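You operate a simulated robot arm through the tools that you are given. There is no shell and no other tool.

The job below is to be done with a simulated robot arm. You get a single attempt, and the scene is never put back.

JOB
Take the sealed sleeve off the rig and seal the one that still owes.
Fine: of the two in the wells, the one at 0 MG on the panel goes on its own rest; air lever on, press the black button of the full capsule once, wait for READY, air lever off. Drop and damage nothing, leave nothing switched on.

It is judged by the outcome, as a careful person would: the job done as asked, and still so three seconds after it is handed in. It fails if anything else is knocked over, pushed out of place, dropped, spilled or broken. A push-on lid holds only when it is set on centred and level and pressed home; a screw cap is set on level and turned clockwise until tight.

ROBOT AND FRAMES
A 7-joint arm with a three-finger gripper, fixed in place. Base frame: the origin is at the foot of the arm, x ahead of it, y to its left, z up. Lengths are in mm, angles in rad, forces in N, time in s.
Its first joint turns from -2.897 to 2.897 rad. Payload 2.69 kg.
Tool frame: the origin (TCP) lies between the finger pads and is the grasp point; the fingertips stand 30 mm ahead of it; z points along the fingers, y is the line along which they close. Largest opening 128 mm; the body of the gripper starts 117 mm behind the TCP.
Orientation is that of the tool frame in the base frame, as a unit quaternion [x, y, z, w]. With the fingers straight down and closing along the base's y, the tool's x points along the base's -x, its y along +y and its z along -z.

CONTROLS
- The arm moves only by the tool play_rows. Its argument "rows" is a list that holds one entry, the list of rows, each a list of 7 numbers: the shift along the base's x, y, z in mm, then the turn, a rotation vector about the base's x, y, z in rad, then the opening, from 0 (shut) to 1 (fully open). In form: [[[x, y, z, rx, ry, rz, jaw], ...]]. A call has 1 to 20 rows; each row shifts and turns the commanded pose from where the row before left it. Rows are played at 5 a second. More than 50 mm and 0.15 rad between two rows, or a gripper value outside its range, and nothing of the call is played. A pose out of reach is approached as far as the arm can. The call stops where the force on the tool passes 40 N (or 10 N more than at its start, if that is more) or the arm is blocked; 0.2 s more then pass. Each finger halts on what it meets, pressing with about 43 N; the grip force reading is that of the motor and also rises with nothing between the fingers. The clock runs only during rows and for 0.2 s after the last one: add rows that do not move to give the fingers time. The reply holds the time, the measured pose of the TCP, the force on the tool along the base axes, the opening and the grip force, in the units named above and with some noise, with the torque about the TCP (base axes, N m) and any sound that the robot's microphone picked up.
- Cameras (640 x 400 px; columns grow to the right, rows downward): "scene" is fixed at [220.2, 500.5, 1405.5]; the picture's right is [-0.77, -0.64, 0.00], its down [-0.27, 0.33, -0.91] and it looks along [0.58, -0.70, -0.42] (base axes); focal length 359 px, centre (320, 200). "wrist" rides on the gripper at [58, 54, -131] in the tool frame; the picture's right is [-0.68, 0.74, 0.00], its down [-0.62, -0.57, -0.55] and it looks along [-0.40, -0.37, 0.84] (tool axes); focal length 234 px, centre (320, 200). There is no depth. A picture from a camera that has moved, and an enlarged one, comes with that camera's place and axes in the base frame and with its lens.
- get_image(camera): a new picture of that camera. It takes no simulated time.
- lift_body(by): slides the trunk up (or, below 0, down) by that many mm; the arm rides with it, the base frame stays. It gives what a move gives, with no picture.
- enlarge(camera, box): a new picture of the part [left, top, right, bottom] of that camera's present view, enlarged. It takes no simulated time.
- sign_off(): hands the job in; it is judged then, once.

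Places have to be worked out from the pictures, the camera data and where the tool is seen. Open the gripper and draw the arm clear of the work before you hand the job in, unless the task says otherwise.

The tools are called after "Request:" as a command line: name --argument value ..., lists and objects as JSON in quotes. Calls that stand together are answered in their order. play_rows: Moves the arm, as the interface text tells. Its arguments: {"type":"object","properties":{"rows":{"type":"array","items":{"type":"array","items":{"type":"array","items":{"type":"number"}}}}},"required":["rows"]} The other tools are called the same way: lift_body (by) slides the trunk up or down; get_image (camera) takes a picture; enlarge (camera, box) takes an enlarged picture of a part of a camera's view; sign_off () hands the job in.

At the start:

```text
t: 0.0
ee_pos: [556.0, -34.2, 1213.6]
tcp_rot: [0.0, 1.0, -0.001, -0.001]
ft_force: [-0.3, 0.4, -0.2]
torque: [0.01, 0.0, -0.02]
finger_gap: 127.8
finger_force: 0.0
trunk travel left (down, up): [-175.0, 175.0]
```

scene: 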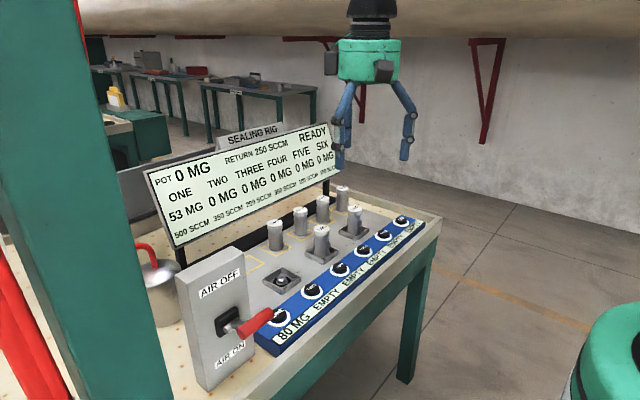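
wrist: 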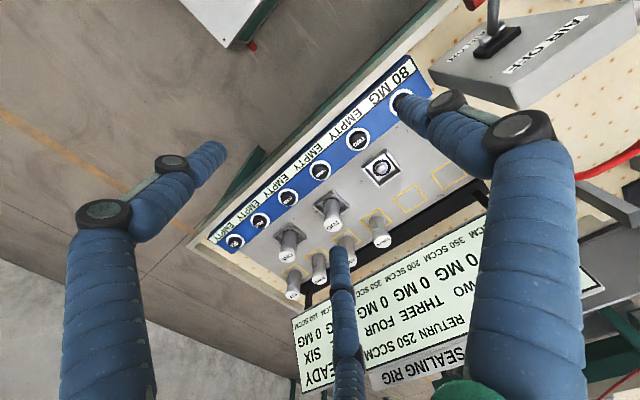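

I start by looking at the rig up close to read the panel, labels and the positions of sleeves.

Request:
enlarge --camera "scene" --box '[140, 120, 350, 260]'

Request:
enlarge --camera "scene" --box '[240, 170, 440, 300]'

Request:
enlarge --camera "scene" --box '[130, 230, 330, 390]'

Request:
enlarge --camera "wrist" --box '[200, 50, 480, 310]'

```text
2.86 times, centred on (245, 190) of scene
camera zoom: at [220.2, 500.5, 1405.5], right [-0.77, -0.64, 0.0], down [-0.27, 0.33, -0.91], along [0.58, -0.7, -0.42], focal length 1025 px, centre (534, 229)
```

zoom: 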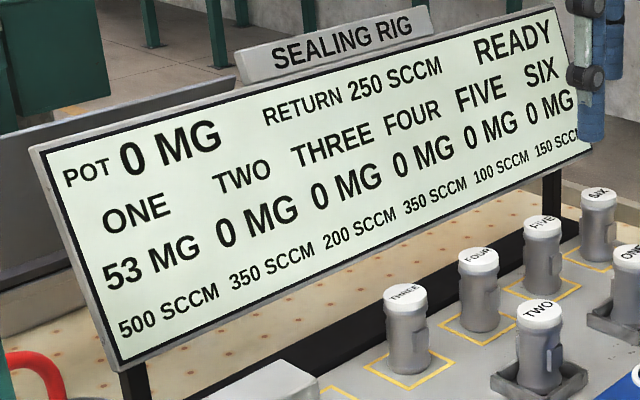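

```text
3.08 times, centred on (340, 235) of scene
camera zoom: at [220.2, 500.5, 1405.5], right [-0.77, -0.64, 0.0], down [-0.27, 0.33, -0.91], along [0.58, -0.7, -0.42], focal length 1104 px, centre (258, 92)
```

zoom: 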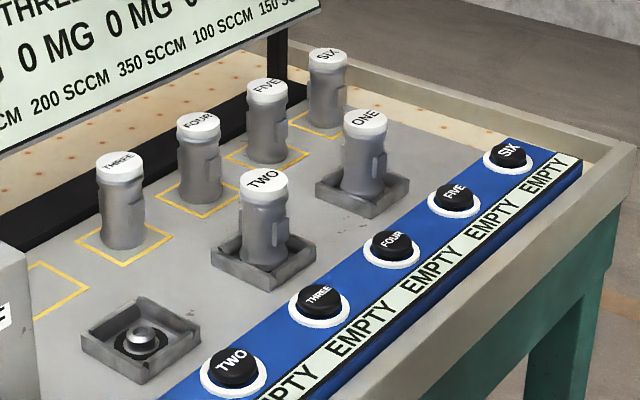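

```text
2.50 times, centred on (230, 310) of scene
camera zoom: at [220.2, 500.5, 1405.5], right [-0.77, -0.64, 0.0], down [-0.27, 0.33, -0.91], along [0.58, -0.7, -0.42], focal length 897 px, centre (545, -75)
```

zoom: 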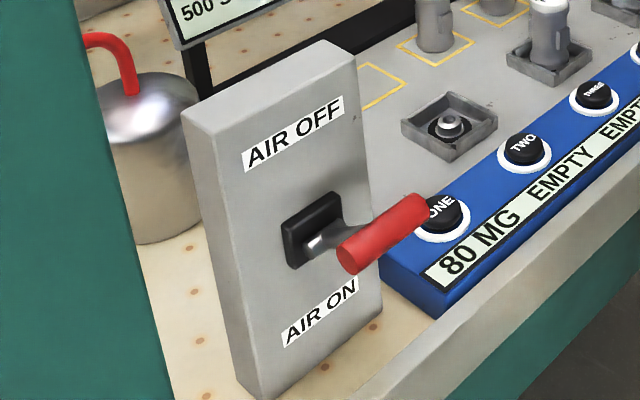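

```text
1.54 times, centred on (340, 180) of wrist
camera zoom: at [499.1, 20.4, 1345.3], right [0.68, 0.74, 0.0], down [0.62, -0.57, 0.55], along [0.4, -0.37, -0.84], focal length 360 px, centre (289, 231)
```

zoom: 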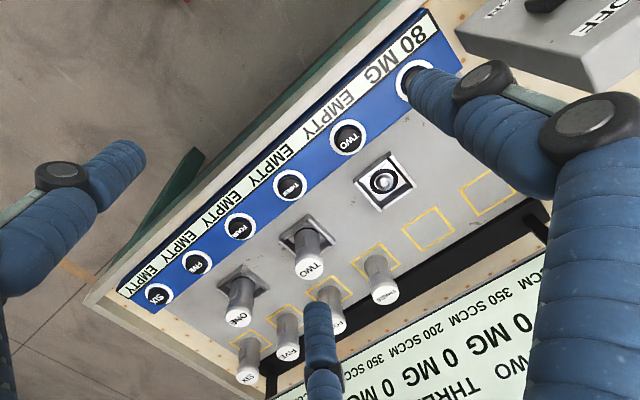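

The sleeves in the wells are ONE (53 MG) and TWO (0 MG), so TWO comes off. Next I look closely at the gripper, the empty rests and the rest labels.

Request:
enlarge --camera "scene" --box '[310, 0, 440, 180]'

Request:
enlarge --camera "scene" --box '[225, 220, 305, 300]'

Request:
enlarge --camera "wrist" --box '[360, 140, 500, 240]'

Request:
enlarge --camera "wrist" --box '[400, 0, 640, 140]'

```text
2.22 times, centred on (375, 90) of scene
camera zoom: at [220.2, 500.5, 1405.5], right [-0.77, -0.64, 0.0], down [-0.27, 0.33, -0.91], along [0.58, -0.7, -0.42], focal length 797 px, centre (198, 444)
```

zoom: 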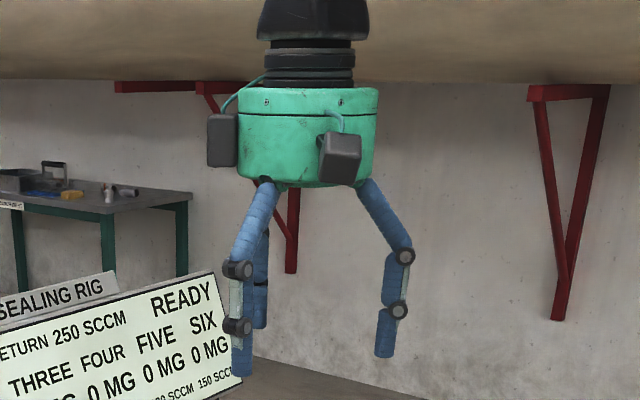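

```text
5.00 times, centred on (265, 260) of scene
camera zoom: at [220.2, 500.5, 1405.5], right [-0.77, -0.64, 0.0], down [-0.27, 0.33, -0.91], along [0.58, -0.7, -0.42], focal length 1794 px, centre (595, -100)
```

zoom: 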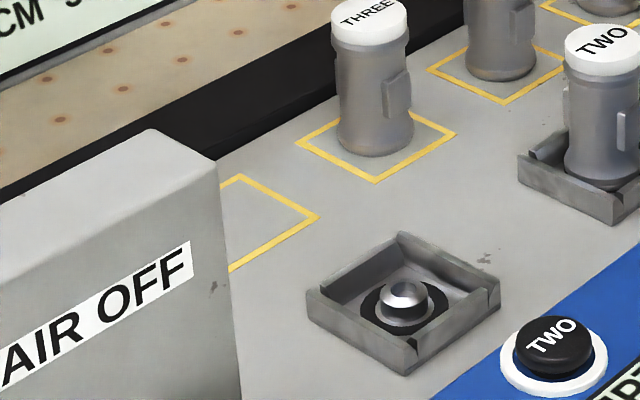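

```text
4.00 times, centred on (430, 190) of wrist
camera zoom: at [499.1, 20.4, 1345.3], right [0.68, 0.74, 0.0], down [0.62, -0.57, 0.55], along [0.4, -0.37, -0.84], focal length 937 px, centre (-120, 240)
```

zoom: 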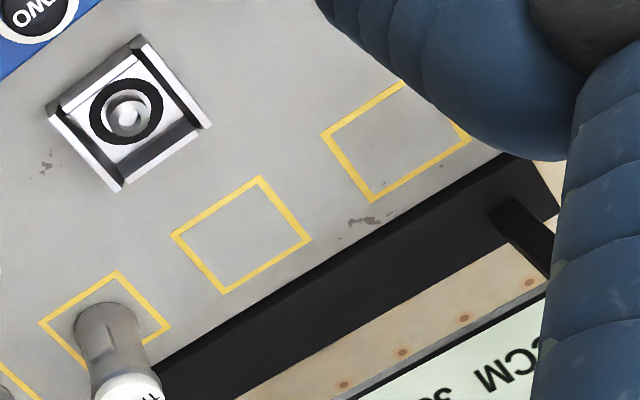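

```text
2.67 times, centred on (520, 70) of wrist
camera zoom: at [499.1, 20.4, 1345.3], right [0.68, 0.74, 0.0], down [0.62, -0.57, 0.55], along [0.4, -0.37, -0.84], focal length 624 px, centre (-213, 547)
```

zoom: 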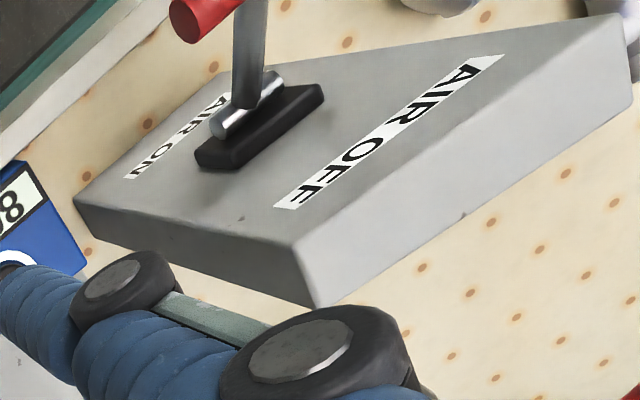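

The hand looks like it has three fingers in the pictures, so I close it here in free air, well above everything, to see how the fingers really meet.

Request:
play_rows --rows '[[[0, 0, 0, 0, 0, 0, 0.3], [0, 0, 0, 0, 0, 0, 0.3], [0, 0, 0, 0, 0, 0, 0.3], [0, 0, 0, 0, 0, 0, 0.3]]]'

Request:
get_image --camera "wrist"

Request:
enlarge --camera "scene" --box '[310, 0, 440, 180]'

```text
t: 1.0
ee_pos: [557.0, -32.9, 1214.8]
tcp_rot: [-0.001, 1.0, 0.0, 0.0]
ft_force: [0.9, 0.2, 0.0]
torque: [0.03, -0.02, 0.03]
finger_gap: 38.1
finger_force: 0.1
trunk travel left (down, up): [-175.0, 175.0]
```

```text
taken
camera wrist: at [499.1, 20.4, 1345.3], right [0.68, 0.74, 0.0], down [0.62, -0.57, 0.55], along [0.4, -0.37, -0.84], focal length 234 px, centre (320, 200)
```

wrist: 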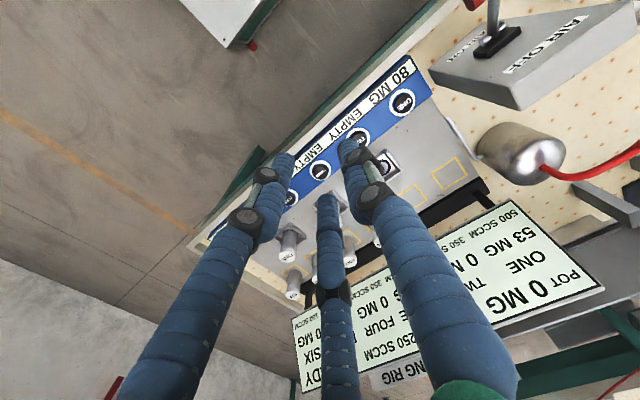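

```text
2.22 times, centred on (375, 90) of scene
camera zoom: at [220.2, 500.5, 1405.5], right [-0.77, -0.64, 0.0], down [-0.27, 0.33, -0.91], along [0.58, -0.7, -0.42], focal length 797 px, centre (198, 444)
```

zoom: 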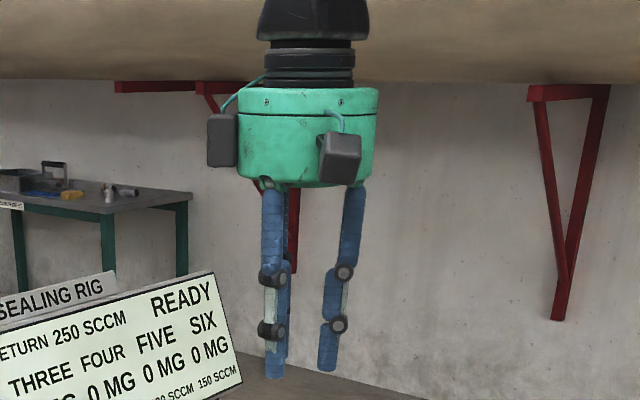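

The fingers close evenly about the tool axis. Rough triangulation puts sleeve TWO near [792,-201], its top at z≈888, and the rests row near x≈925. I enlarge the lever and the labels before moving in.

Request:
enlarge --camera "scene" --box '[190, 260, 290, 390]'

Request:
enlarge --camera "wrist" --box '[430, 0, 590, 110]'

Request:
enlarge --camera "scene" --box '[290, 170, 380, 270]'

Request:
get_image --camera "scene"

```text
3.08 times, centred on (240, 325) of scene
camera zoom: at [220.2, 500.5, 1405.5], right [-0.77, -0.64, 0.0], down [-0.27, 0.33, -0.91], along [0.58, -0.7, -0.42], focal length 1104 px, centre (566, -185)
```

zoom: 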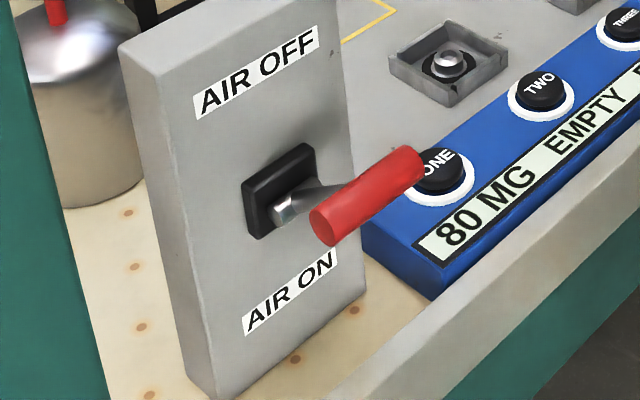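

```text
3.64 times, centred on (510, 55) of wrist
camera zoom: at [499.1, 20.4, 1345.3], right [0.68, 0.74, 0.0], down [0.62, -0.57, 0.55], along [0.4, -0.37, -0.84], focal length 852 px, centre (-371, 727)
```

zoom: 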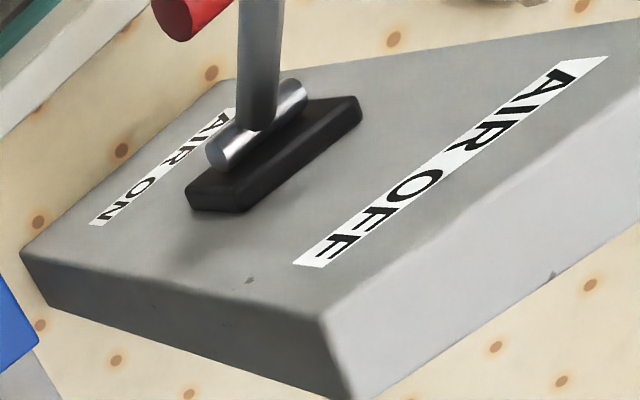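

```text
4.00 times, centred on (335, 220) of scene
camera zoom: at [220.2, 500.5, 1405.5], right [-0.77, -0.64, 0.0], down [-0.27, 0.33, -0.91], along [0.58, -0.7, -0.42], focal length 1435 px, centre (260, 120)
```

zoom: 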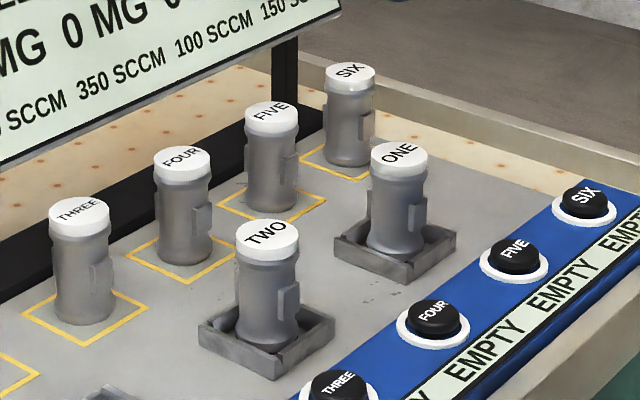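

```text
taken
```

scene: 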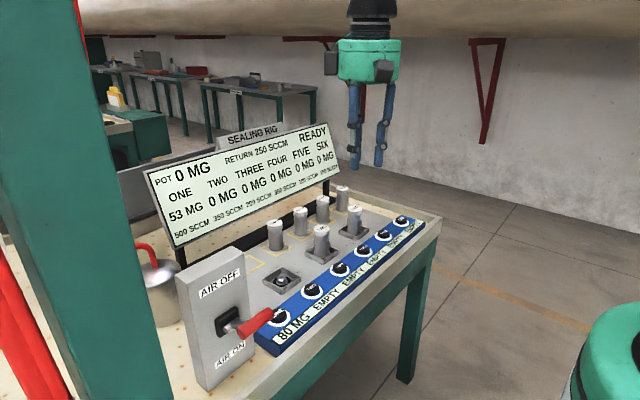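

The lever box face fits x≈680, with the red bar at about [591, 188–249, 968], so it is up at OFF; button ONE is near [685, 87, 831]. I open the hand and move above the wells, staying high, so the wrist camera looks straight down at sleeve TWO.

Request:
play_rows --rows '[[[24, -16, -10, 0, 0, 0, 1], [24, -16, -10, 0, 0, 0, 1], [24, -16, -10, 0, 0, 0, 1], [24, -16, -10, 0, 0, 0, 1], [24, -16, -10, 0, 0, 0, 1], [24, -16, -10, 0, 0, 0, 1], [24, -16, -10, 0, 0, 0, 1], [24, -16, -10, 0, 0, 0, 1], [24, -16, -10, 0, 0, 0, 1], [24, -16, -10, 0, 0, 0, 1], [24, -16, -10, 0, 0, 0, 1], [24, -16, -10, 0, 0, 0, 1], [0, 0, 0, 0, 0, 0, 1], [0, 0, 0, 0, 0, 0, 1]]]'

Request:
get_image --camera "wrist"

Request:
get_image --camera "scene"

```text
t: 4.0
ee_pos: [846.4, -224.7, 1095.4]
tcp_rot: [-0.001, 1.0, 0.001, 0.0]
ft_force: [-0.6, 0.5, 0.1]
torque: [0.0, 0.01, 0.0]
finger_gap: 128.0
finger_force: 0.1
trunk travel left (down, up): [-175.0, 175.0]
```

```text
taken
camera wrist: at [787.9, -171.1, 1226.8], right [0.68, 0.74, 0.0], down [0.62, -0.56, 0.55], along [0.4, -0.37, -0.84], focal length 234 px, centre (320, 200)
```

wrist: 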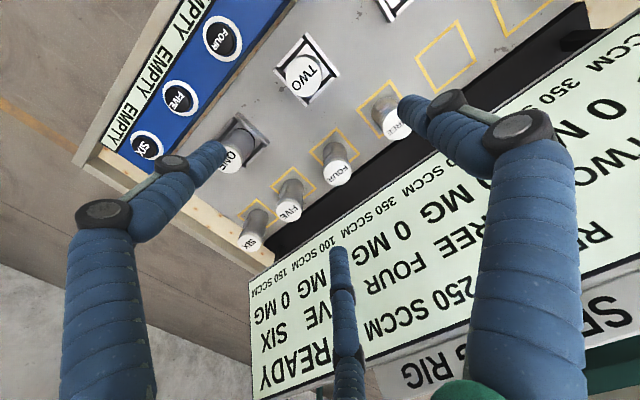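

```text
taken
```

scene: 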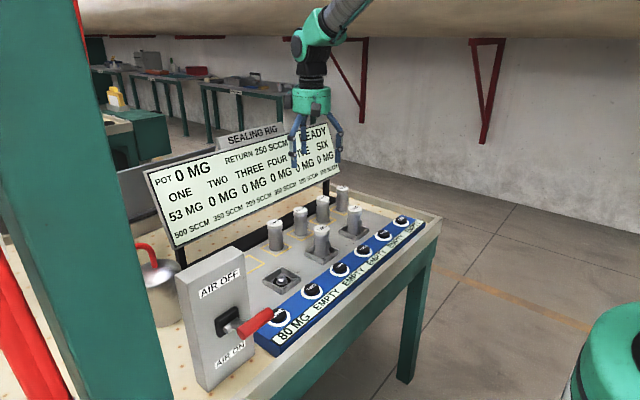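

The wrist camera is now almost straight above the wells. I enlarge sleeve TWO and the empty rests.

Request:
enlarge --camera "wrist" --box '[250, 20, 370, 110]'

Request:
enlarge --camera "wrist" --box '[360, 0, 560, 125]'

Request:
enlarge --camera "scene" --box '[285, 215, 355, 265]'

```text
4.44 times, centred on (310, 65) of wrist
camera zoom: at [787.9, -171.1, 1226.8], right [0.68, 0.74, 0.0], down [0.62, -0.56, 0.55], along [0.4, -0.37, -0.84], focal length 1041 px, centre (364, 800)
```

zoom: 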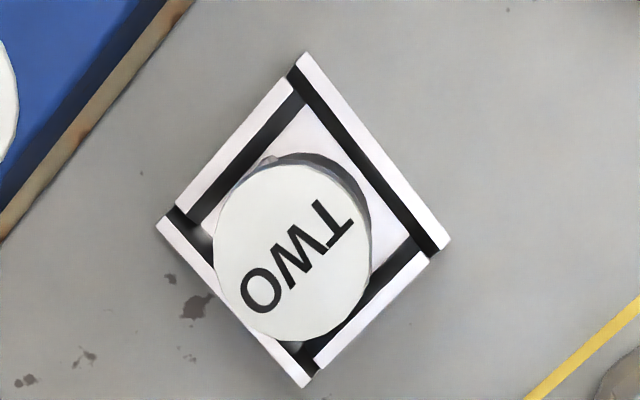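

```text
3.20 times, centred on (460, 62) of wrist
camera zoom: at [787.9, -171.1, 1226.8], right [0.68, 0.74, 0.0], down [0.62, -0.56, 0.55], along [0.4, -0.37, -0.84], focal length 749 px, centre (-128, 640)
```

zoom: 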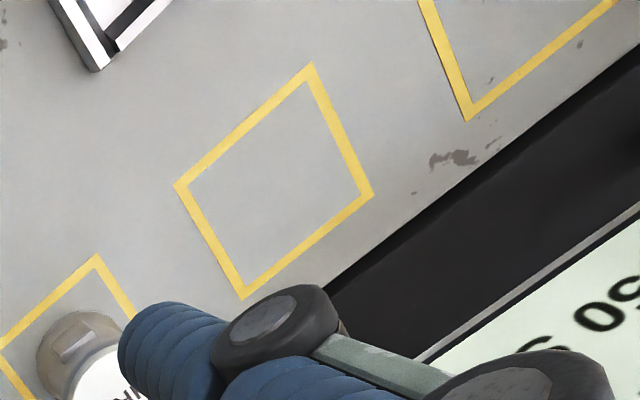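

```text
8.00 times, centred on (320, 240) of scene
camera zoom: at [220.2, 500.5, 1405.5], right [-0.77, -0.64, 0.0], down [-0.27, 0.33, -0.91], along [0.58, -0.7, -0.42], focal length 2871 px, centre (320, -120)
```

zoom: 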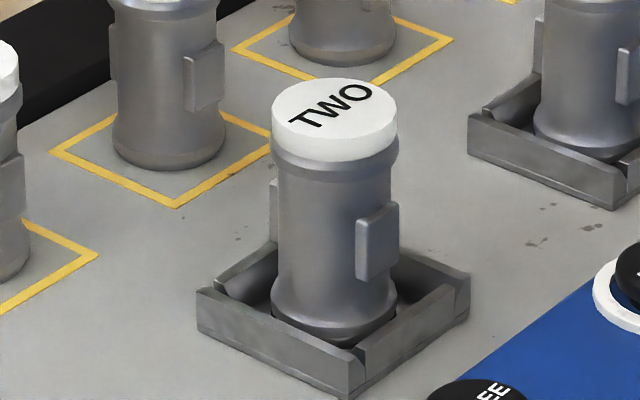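

Triangulation gives sleeve TWO's axis at about [798, -207], top z≈885, well walls ±36 mm up to z≈811, and the free rest between THREE and the lever centred at [934, -34] on a deck at z≈794. I move over TWO at a safe height and check the alignment.

Request:
play_rows --rows '[[[-12, 4.5, -20, 0, 0, 0, 0.65], [-12, 4.5, -20, 0, 0, 0, 0.65], [-12, 4.5, -20, 0, 0, 0, 0.65], [-12, 4.5, -20, 0, 0, 0, 0.65], [0, 0, 0, 0, 0, 0, 0.65], [0, 0, 0, 0, 0, 0, 0.65]]]'

Request:
get_image --camera "wrist"

Request:
enlarge --camera "scene" --box '[260, 100, 400, 270]'

```text
t: 5.4
ee_pos: [796.5, -207.2, 1013.5]
tcp_rot: [0.0, 1.0, -0.001, 0.0]
ft_force: [-0.5, 0.2, 0.3]
torque: [0.02, -0.01, -0.02]
finger_gap: 83.0
finger_force: 0.2
trunk travel left (down, up): [-175.0, 175.0]
```

```text
taken
camera wrist: at [739.3, -153.3, 1145.7], right [0.68, 0.74, 0.0], down [0.62, -0.56, 0.55], along [0.4, -0.37, -0.84], focal length 234 px, centre (320, 200)
```

wrist: 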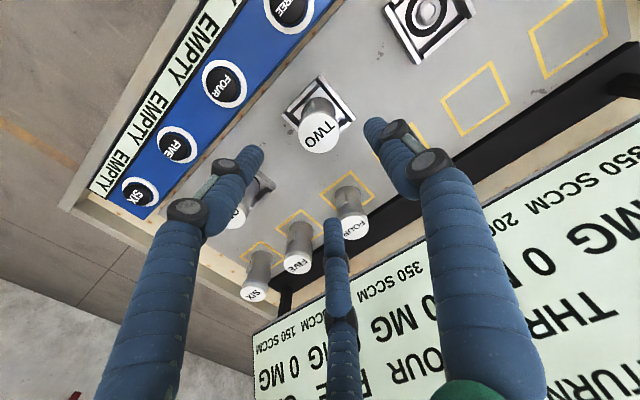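

```text
2.35 times, centred on (330, 185) of scene
camera zoom: at [220.2, 500.5, 1405.5], right [-0.77, -0.64, 0.0], down [-0.27, 0.33, -0.91], along [0.58, -0.7, -0.42], focal length 844 px, centre (296, 235)
```

zoom: 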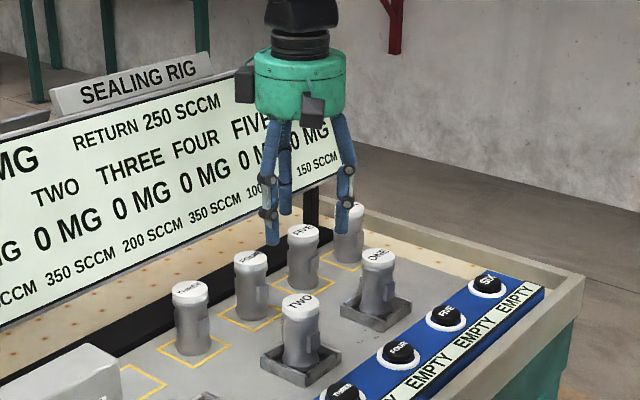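

The hand is centred over TWO in both views; I enlarge to verify the offset before descending.

Request:
enlarge --camera "wrist" --box '[260, 70, 380, 160]'

```text
4.44 times, centred on (320, 115) of wrist
camera zoom: at [739.3, -153.3, 1145.7], right [0.68, 0.74, 0.0], down [0.62, -0.56, 0.55], along [0.4, -0.37, -0.84], focal length 1041 px, centre (320, 578)
```

zoom: 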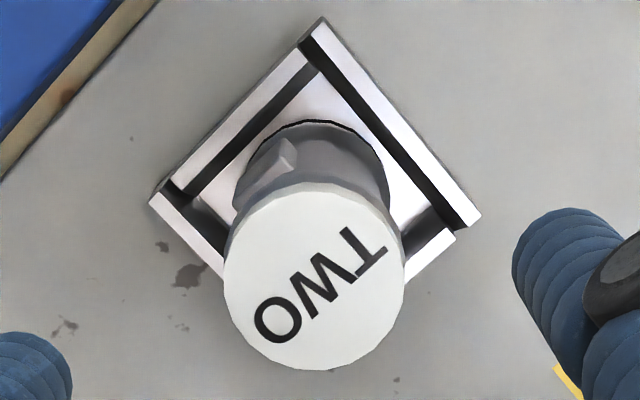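

TWO's axis is at about [796.5, -207.7], within 1 mm of the tool, and the well wall tops are near z≈817. I descend to TCP z≈857 so the tips stay about 10 mm above the walls, still open.

Request:
play_rows --rows '[[[-0.5, -0.3, -20, 0, 0, 0, 0.65], [0, 0, -20, 0, 0, 0, 0.65], [0, 0, -20, 0, 0, 0, 0.65], [0, 0, -20, 0, 0, 0, 0.65], [0, 0, -20, 0, 0, 0, 0.65], [0, 0, -20, 0, 0, 0, 0.65], [0, 0, -20, 0, 0, 0, 0.65], [0, 0, -10, 0, 0, 0, 0.65], [0, 0, -8, 0, 0, 0, 0.65], [0, 0, 0, 0, 0, 0, 0.65]]]'

Request:
get_image --camera "wrist"

Request:
enlarge --camera "scene" --box '[270, 150, 390, 270]'

```text
t: 7.6
ee_pos: [796.7, -208.1, 855.3]
tcp_rot: [0.0, 1.0, 0.0, 0.0]
ft_force: [0.7, 0.5, -0.4]
torque: [-0.01, 0.0, 0.0]
finger_gap: 83.1
finger_force: 0.1
trunk travel left (down, up): [-175.0, 175.0]
```

```text
taken
camera wrist: at [738.6, -153.9, 987.4], right [0.68, 0.74, 0.0], down [0.62, -0.56, 0.55], along [0.4, -0.37, -0.84], focal length 234 px, centre (320, 200)
```

wrist: 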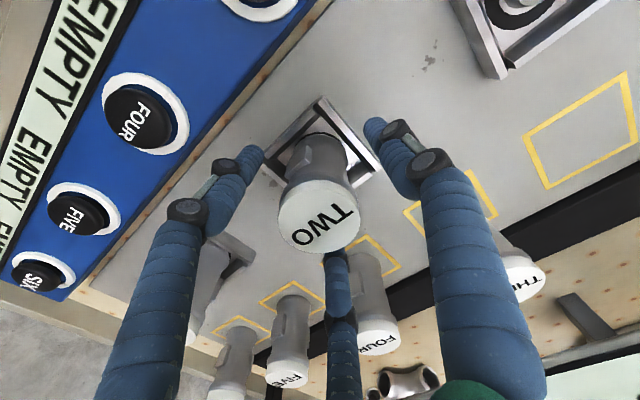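

```text
3.33 times, centred on (330, 210) of scene
camera zoom: at [220.2, 500.5, 1405.5], right [-0.77, -0.64, 0.0], down [-0.27, 0.33, -0.91], along [0.58, -0.7, -0.42], focal length 1196 px, centre (287, 167)
```

zoom: 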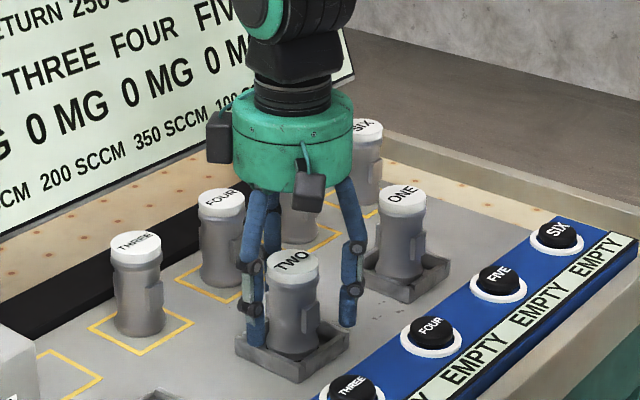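

The fingers straddle TWO with clearance all round. I close gently onto it and then read the gap and force.

Request:
play_rows --rows '[[[0, 0, 0, 0, 0, 0, 0.5], [0, 0, 0, 0, 0, 0, 0.4], [0, 0, 0, 0, 0, 0, 0.3], [0, 0, 0, 0, 0, 0, 0.2], [0, 0, 0, 0, 0, 0, 0.2]]]'

Request:
get_image --camera "wrist"

Request:
enlarge --camera "scene" --box '[270, 150, 390, 270]'

```text
t: 8.8
ee_pos: [796.8, -207.2, 856.3]
tcp_rot: [0.0, 1.0, -0.001, -0.001]
ft_force: [0.0, -13.3, -0.1]
torque: [-0.89, 0.06, -0.16]
finger_gap: 47.3
finger_force: 43.0
trunk travel left (down, up): [-175.0, 175.0]
```

```text
taken
camera wrist: at [738.6, -154.7, 987.6], right [0.68, 0.74, 0.0], down [0.62, -0.57, 0.55], along [0.4, -0.37, -0.84], focal length 234 px, centre (320, 200)
```

wrist: 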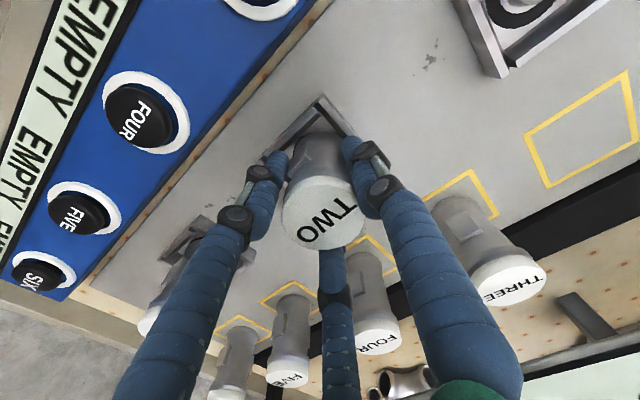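

```text
3.33 times, centred on (330, 210) of scene
camera zoom: at [220.2, 500.5, 1405.5], right [-0.77, -0.64, 0.0], down [-0.27, 0.33, -0.91], along [0.58, -0.7, -0.42], focal length 1196 px, centre (287, 167)
```

zoom: 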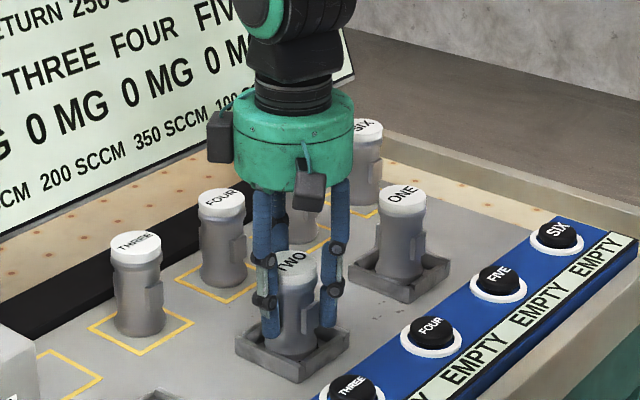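

The grip holds at 47.3 mm, but there is −13 N of side load, so the tool sits slightly off-axis in y. I shift about 0.8 mm toward −y to relieve it before lifting.

Request:
play_rows --rows '[[[0, -0.4, 0, 0, 0, 0, 0.2], [0, -0.4, 0, 0, 0, 0, 0.2], [0, 0, 0, 0, 0, 0, 0.2]]]'

```text
t: 9.6
ee_pos: [795.5, -207.9, 855.1]
tcp_rot: [-0.001, 1.0, 0.0, 0.0]
ft_force: [-3.2, -6.5, 6.1]
torque: [-0.55, 0.4, -0.14]
finger_gap: 47.0
finger_force: 43.1
trunk travel left (down, up): [-175.0, 175.0]
```

The side load halved as expected. I take out the rest and then lift straight up a few millimetres to see that it comes freely.

Request:
play_rows --rows '[[[0, -0.4, 0, 0, 0, 0, 0.2], [0, -0.3, 0, 0, 0, 0, 0.2], [0, 0, 2, 0, 0, 0, 0.2], [0, 0, 3, 0, 0, 0, 0.2], [0, 0, 5, 0, 0, 0, 0.2], [0, 0, 5, 0, 0, 0, 0.2], [0, 0, 0, 0, 0, 0, 0.2]]]'

Request:
enlarge --camera "scene" --box '[270, 150, 390, 270]'

Request:
get_image --camera "wrist"

```text
t: 11.2
ee_pos: [796.2, -209.3, 869.1]
tcp_rot: [-0.001, 1.0, 0.0, 0.001]
ft_force: [0.8, -0.7, -4.4]
torque: [0.0, -0.01, 0.04]
finger_gap: 47.0
finger_force: 42.9
trunk travel left (down, up): [-175.0, 175.0]
```

```text
3.33 times, centred on (330, 210) of scene
camera zoom: at [220.2, 500.5, 1405.5], right [-0.77, -0.64, 0.0], down [-0.27, 0.33, -0.91], along [0.58, -0.7, -0.42], focal length 1196 px, centre (287, 167)
```

zoom: 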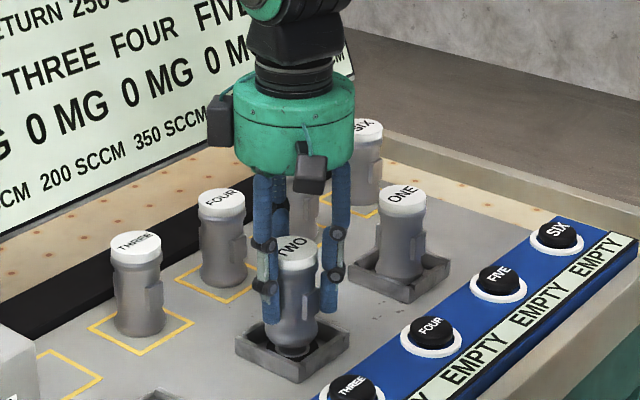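

```text
taken
camera wrist: at [738.7, -155.5, 1002.1], right [0.68, 0.74, 0.0], down [0.62, -0.57, 0.55], along [0.4, -0.37, -0.84], focal length 234 px, centre (320, 200)
```

wrist: 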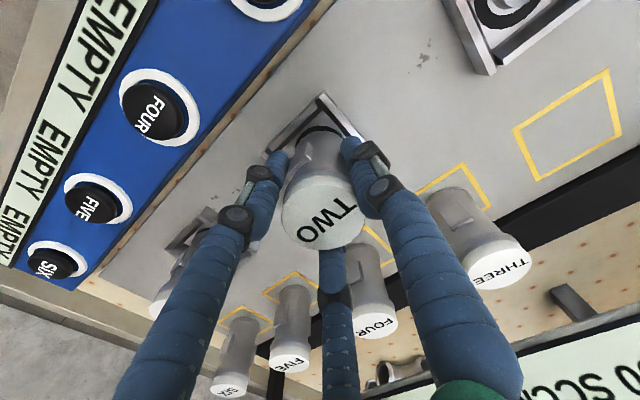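

TWO comes up freely (about 4.4 N of weight, no side load). I now measure the height of a sleeve standing on a rest (THREE, FOUR) to know at what height to set TWO down.

Request:
enlarge --camera "wrist" --box '[420, 160, 560, 300]'

Request:
enlarge --camera "scene" --box '[255, 205, 315, 255]'

Request:
enlarge --camera "scene" --box '[320, 210, 360, 265]'

```text
2.86 times, centred on (490, 230) of wrist
camera zoom: at [738.7, -155.5, 1002.1], right [0.68, 0.74, 0.0], down [0.62, -0.57, 0.55], along [0.4, -0.37, -0.84], focal length 669 px, centre (-166, 114)
```

zoom: 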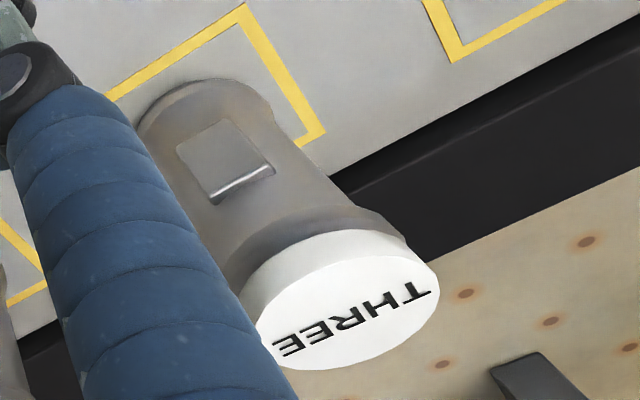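

```text
8.00 times, centred on (285, 230) of scene
camera zoom: at [220.2, 500.5, 1405.5], right [-0.77, -0.64, 0.0], down [-0.27, 0.33, -0.91], along [0.58, -0.7, -0.42], focal length 2871 px, centre (600, -40)
```

zoom: 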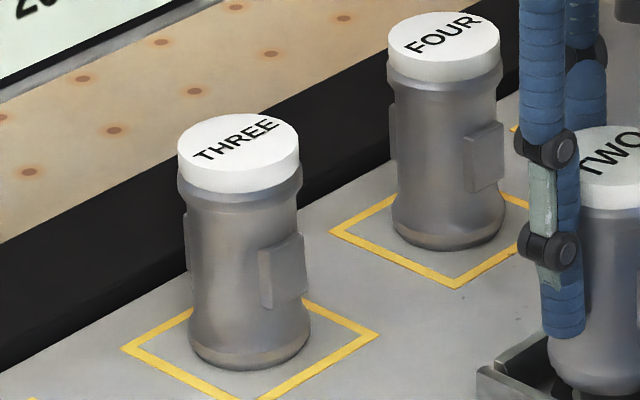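

```text
7.27 times, centred on (340, 238) of scene
camera zoom: at [220.2, 500.5, 1405.5], right [-0.77, -0.64, 0.0], down [-0.27, 0.33, -0.91], along [0.58, -0.7, -0.42], focal length 2610 px, centre (174, -73)
```

zoom: 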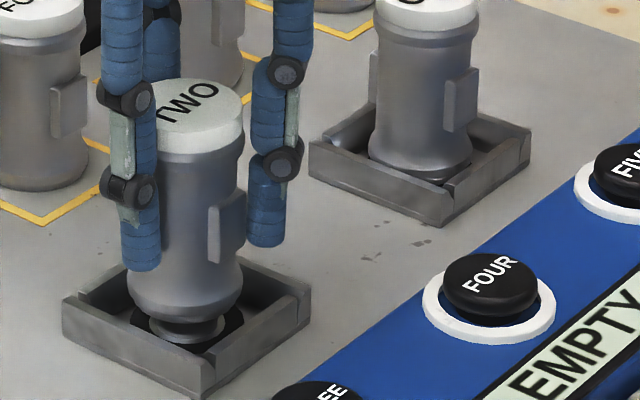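

Sleeves on rests top out at z≈878 versus 885 in the wells, so TWO should touch the deck with the TCP near z≈849–850. I lift it well clear of the other sleeves and carry it over the free rest at [934.3, -34.3].

Request:
play_rows --rows '[[[0, 0, 15, 0, 0, 0, 0.2], [0, 0, 20, 0, 0, 0, 0.2], [0, 0, 20, 0, 0, 0, 0.2], [0, 0, 20, 0, 0, 0, 0.2], [0, 0, 20, 0, 0, 0, 0.2], [8, 10, 0, 0, 0, 0, 0.2], [17, 21.7, 0, 0, 0, 0, 0.2], [17, 21.7, 0, 0, 0, 0, 0.2], [17, 21.7, 0, 0, 0, 0, 0.2], [17, 21.7, 0, 0, 0, 0, 0.2], [17, 21.7, 0, 0, 0, 0, 0.2], [17, 21.7, 0, 0, 0, 0, 0.2], [17, 21.7, 0, 0, 0, 0, 0.2], [10.6, 13.3, 0, 0, 0, 0, 0.2], [0, 0, 0, 0, 0, 0, 0.2], [0, 0, 0, 0, 0, 0, 0.2]]]'

Request:
get_image --camera "wrist"

Request:
get_image --camera "scene"

```text
t: 14.6
ee_pos: [934.4, -33.6, 966.0]
tcp_rot: [0.0, 1.0, 0.0, 0.0]
ft_force: [0.5, -0.1, -4.8]
torque: [0.02, -0.01, 0.0]
finger_gap: 46.9
finger_force: 43.1
trunk travel left (down, up): [-175.0, 175.0]
```

```text
taken
camera wrist: at [876.8, 20.1, 1097.0], right [0.68, 0.74, 0.0], down [0.62, -0.57, 0.55], along [0.4, -0.37, -0.84], focal length 234 px, centre (320, 200)
```

wrist: 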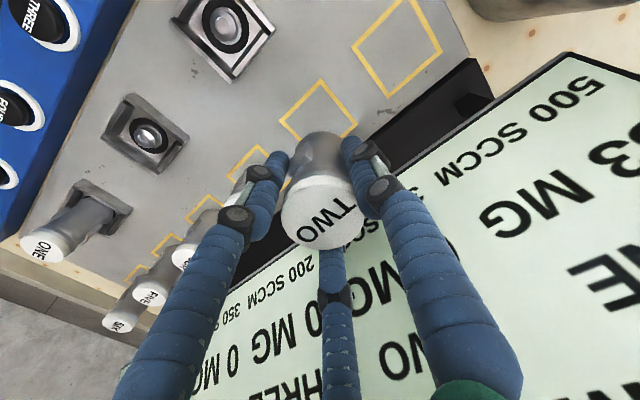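

```text
taken
```

scene: 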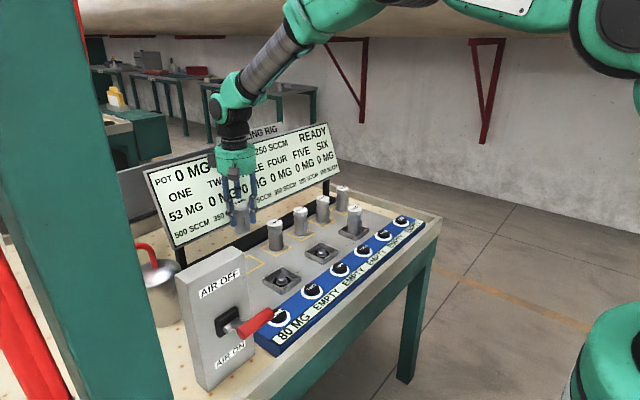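

TWO hangs above the free rest next to THREE. I check the rest outline from this position before lowering.

Request:
enlarge --camera "wrist" --box '[220, 60, 400, 180]'

Request:
enlarge --camera "scene" --box '[200, 150, 300, 280]'

```text
3.33 times, centred on (310, 120) of wrist
camera zoom: at [876.8, 20.1, 1097.0], right [0.68, 0.74, 0.0], down [0.62, -0.57, 0.55], along [0.4, -0.37, -0.84], focal length 781 px, centre (353, 467)
```

zoom: 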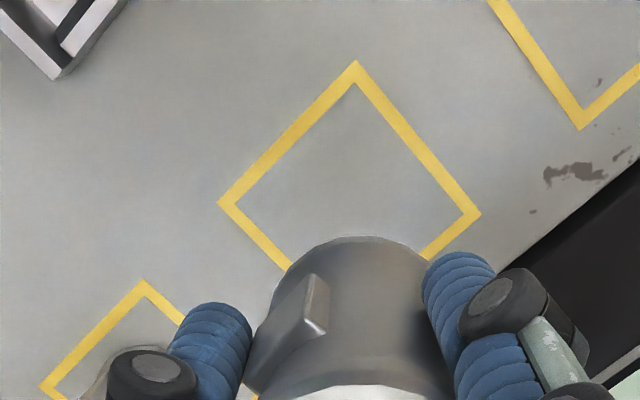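

```text
3.08 times, centred on (250, 215) of scene
camera zoom: at [220.2, 500.5, 1405.5], right [-0.77, -0.64, 0.0], down [-0.27, 0.33, -0.91], along [0.58, -0.7, -0.42], focal length 1104 px, centre (535, 154)
```

zoom: 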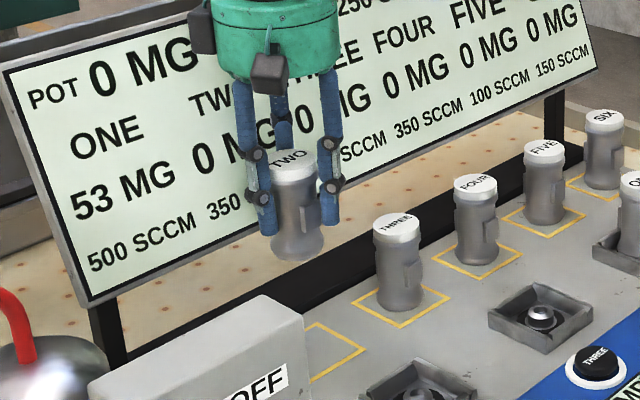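

The rest centre comes out again at [934.4, -34.5] on z≈794, so TWO is within 1 mm. I lower it to about 8 mm above the deck.

Request:
play_rows --rows '[[[-0.3, -0.5, -20, 0, 0, 0, 0.2], [0, 0, -20, 0, 0, 0, 0.2], [0, 0, -20, 0, 0, 0, 0.2], [0, 0, -20, 0, 0, 0, 0.2], [0, 0, -15, 0, 0, 0, 0.2], [0, 0, -8, 0, 0, 0, 0.2], [0, 0, -5, 0, 0, 0, 0.2], [0, 0, 0, 0, 0, 0, 0.2], [0, 0, 0, 0, 0, 0, 0.2]]]'

Request:
enlarge --camera "scene" --box '[210, 170, 300, 280]'

Request:
get_image --camera "wrist"

```text
t: 16.6
ee_pos: [934.9, -34.4, 857.1]
tcp_rot: [0.001, 1.0, 0.0, -0.001]
ft_force: [0.1, 0.1, -3.4]
torque: [-0.02, 0.0, -0.01]
finger_gap: 47.0
finger_force: 43.2
trunk travel left (down, up): [-175.0, 175.0]
```

```text
3.64 times, centred on (255, 225) of scene
camera zoom: at [220.2, 500.5, 1405.5], right [-0.77, -0.64, 0.0], down [-0.27, 0.33, -0.91], along [0.58, -0.7, -0.42], focal length 1305 px, centre (556, 109)
```

zoom: 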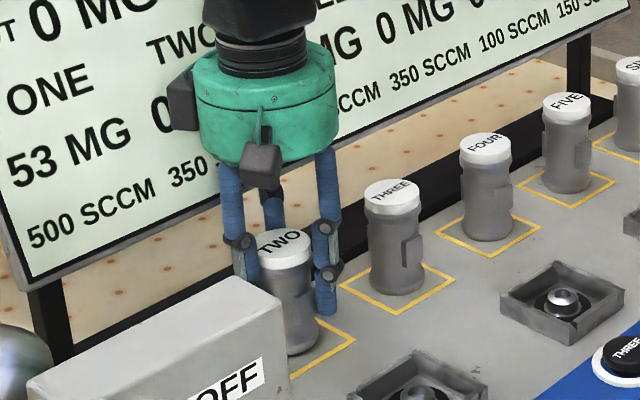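

```text
taken
camera wrist: at [875.8, 19.3, 988.8], right [0.68, 0.74, 0.0], down [0.62, -0.57, 0.55], along [0.4, -0.37, -0.84], focal length 234 px, centre (320, 200)
```

wrist: 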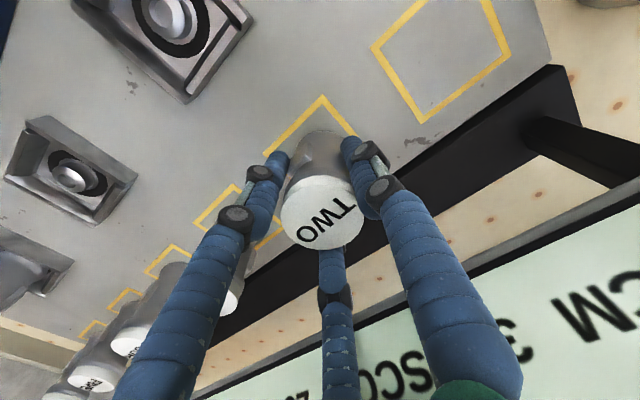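

Still hanging free (−3.4 N). I go down in small steps, watching for the weight to come off.

Request:
play_rows --rows '[[[0, 0, -1.5, 0, 0, 0, 0.2], [0, 0, -1.5, 0, 0, 0, 0.2], [0, 0, -1.5, 0, 0, 0, 0.2], [0, 0, -1, 0, 0, 0, 0.2], [0, 0, 0, 0, 0, 0, 0.2]]]'

```text
t: 17.8
ee_pos: [934.0, -34.7, 851.2]
tcp_rot: [-0.001, 1.0, -0.001, 0.0]
ft_force: [-0.3, -0.4, -0.5]
torque: [-0.07, 0.04, 0.02]
finger_gap: 46.8
finger_force: 42.9
trunk travel left (down, up): [-175.0, 175.0]
```

The weight has nearly come off (−0.5 N), so the base is touching. I take half-millimetre steps to confirm a light firm contact.

Request:
play_rows --rows '[[[0, 0, -0.4, 0, 0, 0, 0.2], [0, 0, -0.3, 0, 0, 0, 0.2], [0, 0, 0, 0, 0, 0, 0.2]]]'

Request:
enlarge --camera "scene" --box '[210, 170, 300, 280]'

Request:
enlarge --camera "wrist" --box '[220, 80, 400, 260]'

```text
t: 18.6
ee_pos: [934.5, -33.8, 852.4]
tcp_rot: [0.0, 1.0, 0.0, 0.001]
ft_force: [0.8, -0.8, 5.3]
torque: [-0.19, 0.15, 0.04]
finger_gap: 46.9
finger_force: 42.9
trunk travel left (down, up): [-175.0, 175.0]
```

```text
3.64 times, centred on (255, 225) of scene
camera zoom: at [220.2, 500.5, 1405.5], right [-0.77, -0.64, 0.0], down [-0.27, 0.33, -0.91], along [0.58, -0.7, -0.42], focal length 1305 px, centre (556, 109)
```

zoom: 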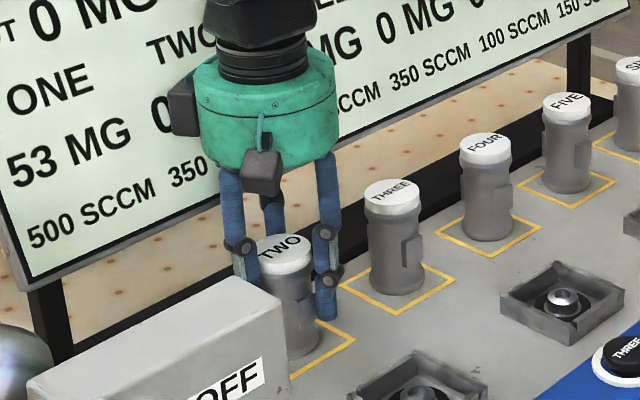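

```text
2.22 times, centred on (310, 170) of wrist
camera zoom: at [875.9, 19.2, 983.9], right [0.68, 0.74, 0.0], down [0.62, -0.57, 0.55], along [0.41, -0.37, -0.84], focal length 520 px, centre (342, 267)
```

zoom: 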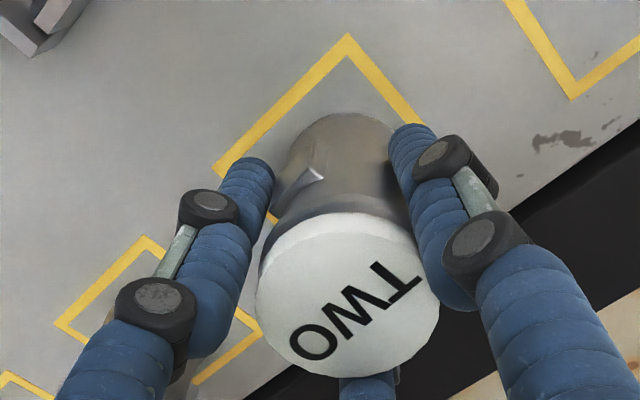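

TWO stands on the rest (about 10 N of contact) inside its outline. I ease up slightly and open the fingers in steps.

Request:
play_rows --rows '[[[0, 0, 0.4, 0, 0, 0, 0.2], [0, 0, 0, 0, 0, 0, 0.36], [0, 0, 0, 0, 0, 0, 0.4], [0, 0, 0, 0, 0, 0, 0.48], [0, 0, 0, 0, 0, 0, 0.55], [0, 0, 0, 0, 0, 0, 0.55]]]'

Request:
get_image --camera "wrist"

Request:
enlarge --camera "scene" --box '[210, 170, 300, 280]'

```text
t: 20.0
ee_pos: [933.3, -34.3, 851.2]
tcp_rot: [0.001, 1.0, 0.0, 0.0]
ft_force: [-0.1, 0.0, 0.1]
torque: [0.01, 0.02, 0.02]
finger_gap: 70.6
finger_force: 0.1
trunk travel left (down, up): [-175.0, 175.0]
```

```text
taken
camera wrist: at [875.9, 19.3, 983.5], right [0.68, 0.74, 0.0], down [0.62, -0.57, 0.55], along [0.4, -0.37, -0.84], focal length 234 px, centre (320, 200)
```

wrist: 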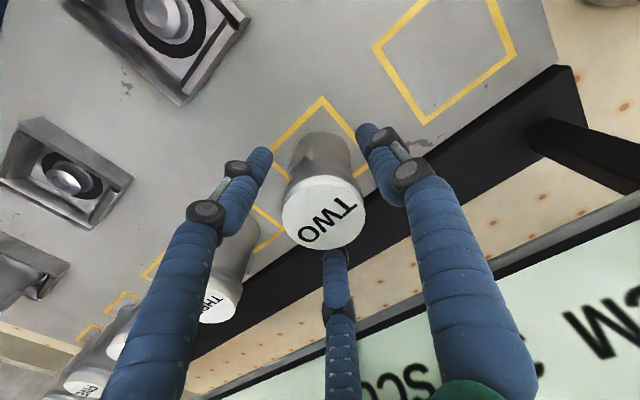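

```text
3.64 times, centred on (255, 225) of scene
camera zoom: at [220.2, 500.5, 1405.5], right [-0.77, -0.64, 0.0], down [-0.27, 0.33, -0.91], along [0.58, -0.7, -0.42], focal length 1305 px, centre (556, 109)
```

zoom: 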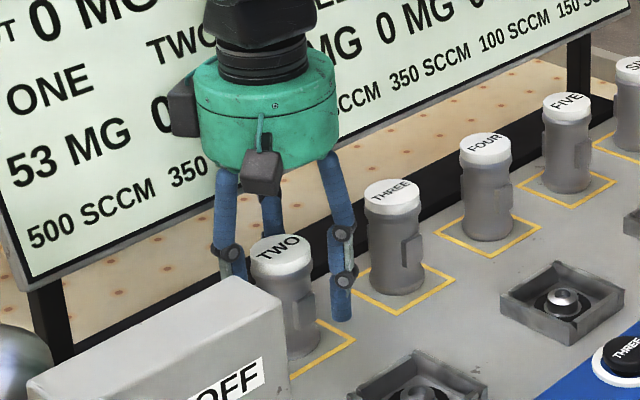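

TWO stands on its rest, free of the fingers. I withdraw straight up, checking it stays put.

Request:
play_rows --rows '[[[0, 0, 10, 0, 0, 0, 0.55], [0, 0, 20, 0, 0, 0, 0.55], [0, 0, 20, 0, 0, 0, 0.55], [0, 0, 30, 0, 0, 0, 0.55], [0, 0, 30, 0, 0, 0, 0.55], [0, 0, 30, 0, 0, 0, 0.55], [0, 0, 30, 0, 0, 0, 0.55], [0, 0, 30, 0, 0, 0, 0.55], [0, 0, 0, 0, 0, 0, 0.55]]]'

Request:
get_image --camera "scene"

Request:
get_image --camera "wrist"

```text
t: 22.0
ee_pos: [933.3, -34.3, 1052.3]
tcp_rot: [-0.001, 1.0, -0.001, 0.001]
ft_force: [-0.2, 0.9, 1.3]
torque: [0.01, -0.05, 0.01]
finger_gap: 70.6
finger_force: 0.0
trunk travel left (down, up): [-175.0, 175.0]
```

```text
taken
```

scene: 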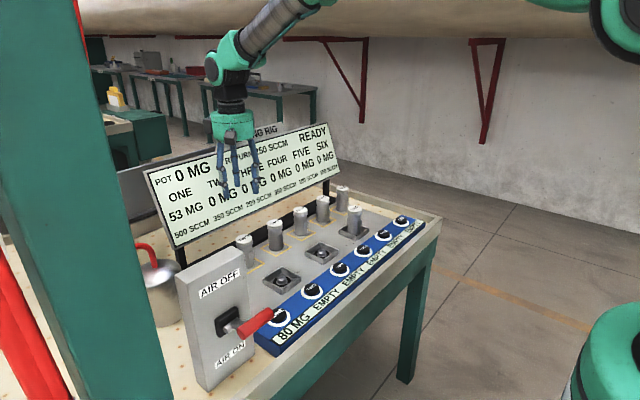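

```text
taken
camera wrist: at [875.3, 19.1, 1183.5], right [0.68, 0.74, 0.0], down [0.62, -0.57, 0.55], along [0.4, -0.37, -0.84], focal length 234 px, centre (320, 200)
```

wrist: 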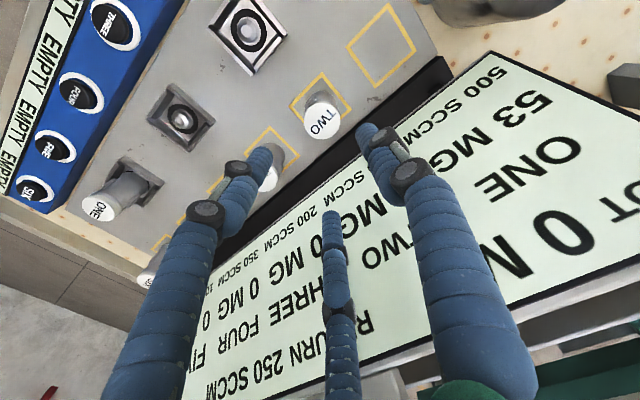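

TWO stays upright on its rest with READY still shown. I now draw back toward the robot and turn the hand 90° about the vertical, so that the fingers close along x for the lever bar.

Request:
play_rows --rows '[[[-30, 6, 3, 0, 0, 0.1309, 0.55], [-30, 6, 3, 0, 0, 0.1309, 0.55], [-30, 6, 3, 0, 0, 0.1309, 0.55], [-30, 6, 3, 0, 0, 0.1309, 0.55], [-30, 6, 3, 0, 0, 0.1309, 0.55], [-30, 6, 3, 0, 0, 0.1309, 0.55], [-30, 6, 3, 0, 0, 0.1309, 0.55], [-30, 6, 3, 0, 0, 0.1309, 0.55], [-30, 6, 3, 0, 0, 0.1309, 0.55], [-30, 6, 3, 0, 0, 0.1309, 0.55], [-30, 6, 3, 0, 0, 0.1309, 0.55], [-30, 6, 3, 0, 0, 0.1309, 0.55], [0, 0, 0, 0, 0, 0, 0.55], [0, 0, 0, 0, 0, 0, 0.55]]]'

Request:
get_image --camera "wrist"

Request:
get_image --camera "scene"

```text
t: 25.0
ee_pos: [574.1, 39.0, 1087.3]
tcp_rot: [0.708, -0.706, 0.0, 0.0]
ft_force: [-0.1, 0.1, -0.4]
torque: [0.0, 0.04, -0.03]
finger_gap: 70.6
finger_force: 0.0
trunk travel left (down, up): [-175.0, 175.0]
```

```text
taken
camera wrist: at [520.8, -20.5, 1219.5], right [-0.74, 0.68, 0.0], down [0.56, 0.62, 0.55], along [0.37, 0.4, -0.84], focal length 234 px, centre (320, 200)
```

wrist: 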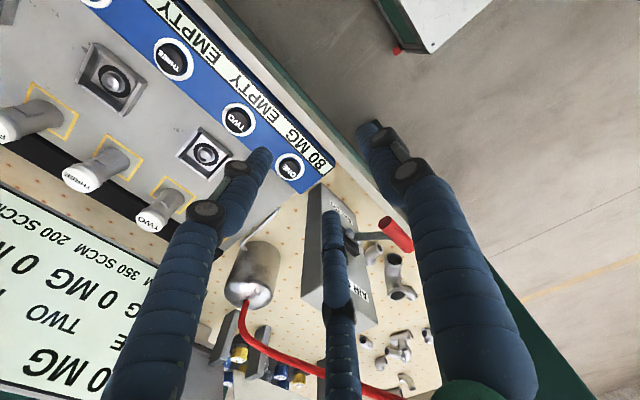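

```text
taken
```

scene: 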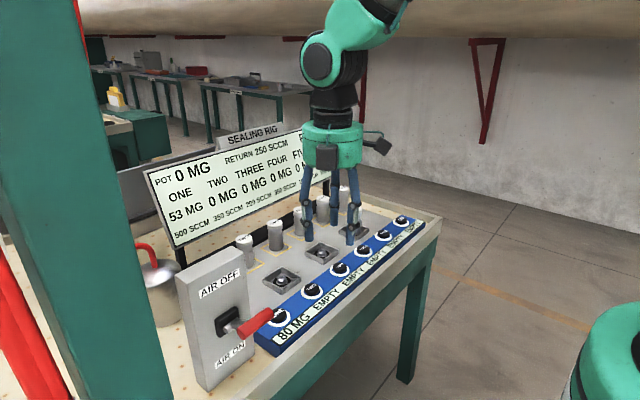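

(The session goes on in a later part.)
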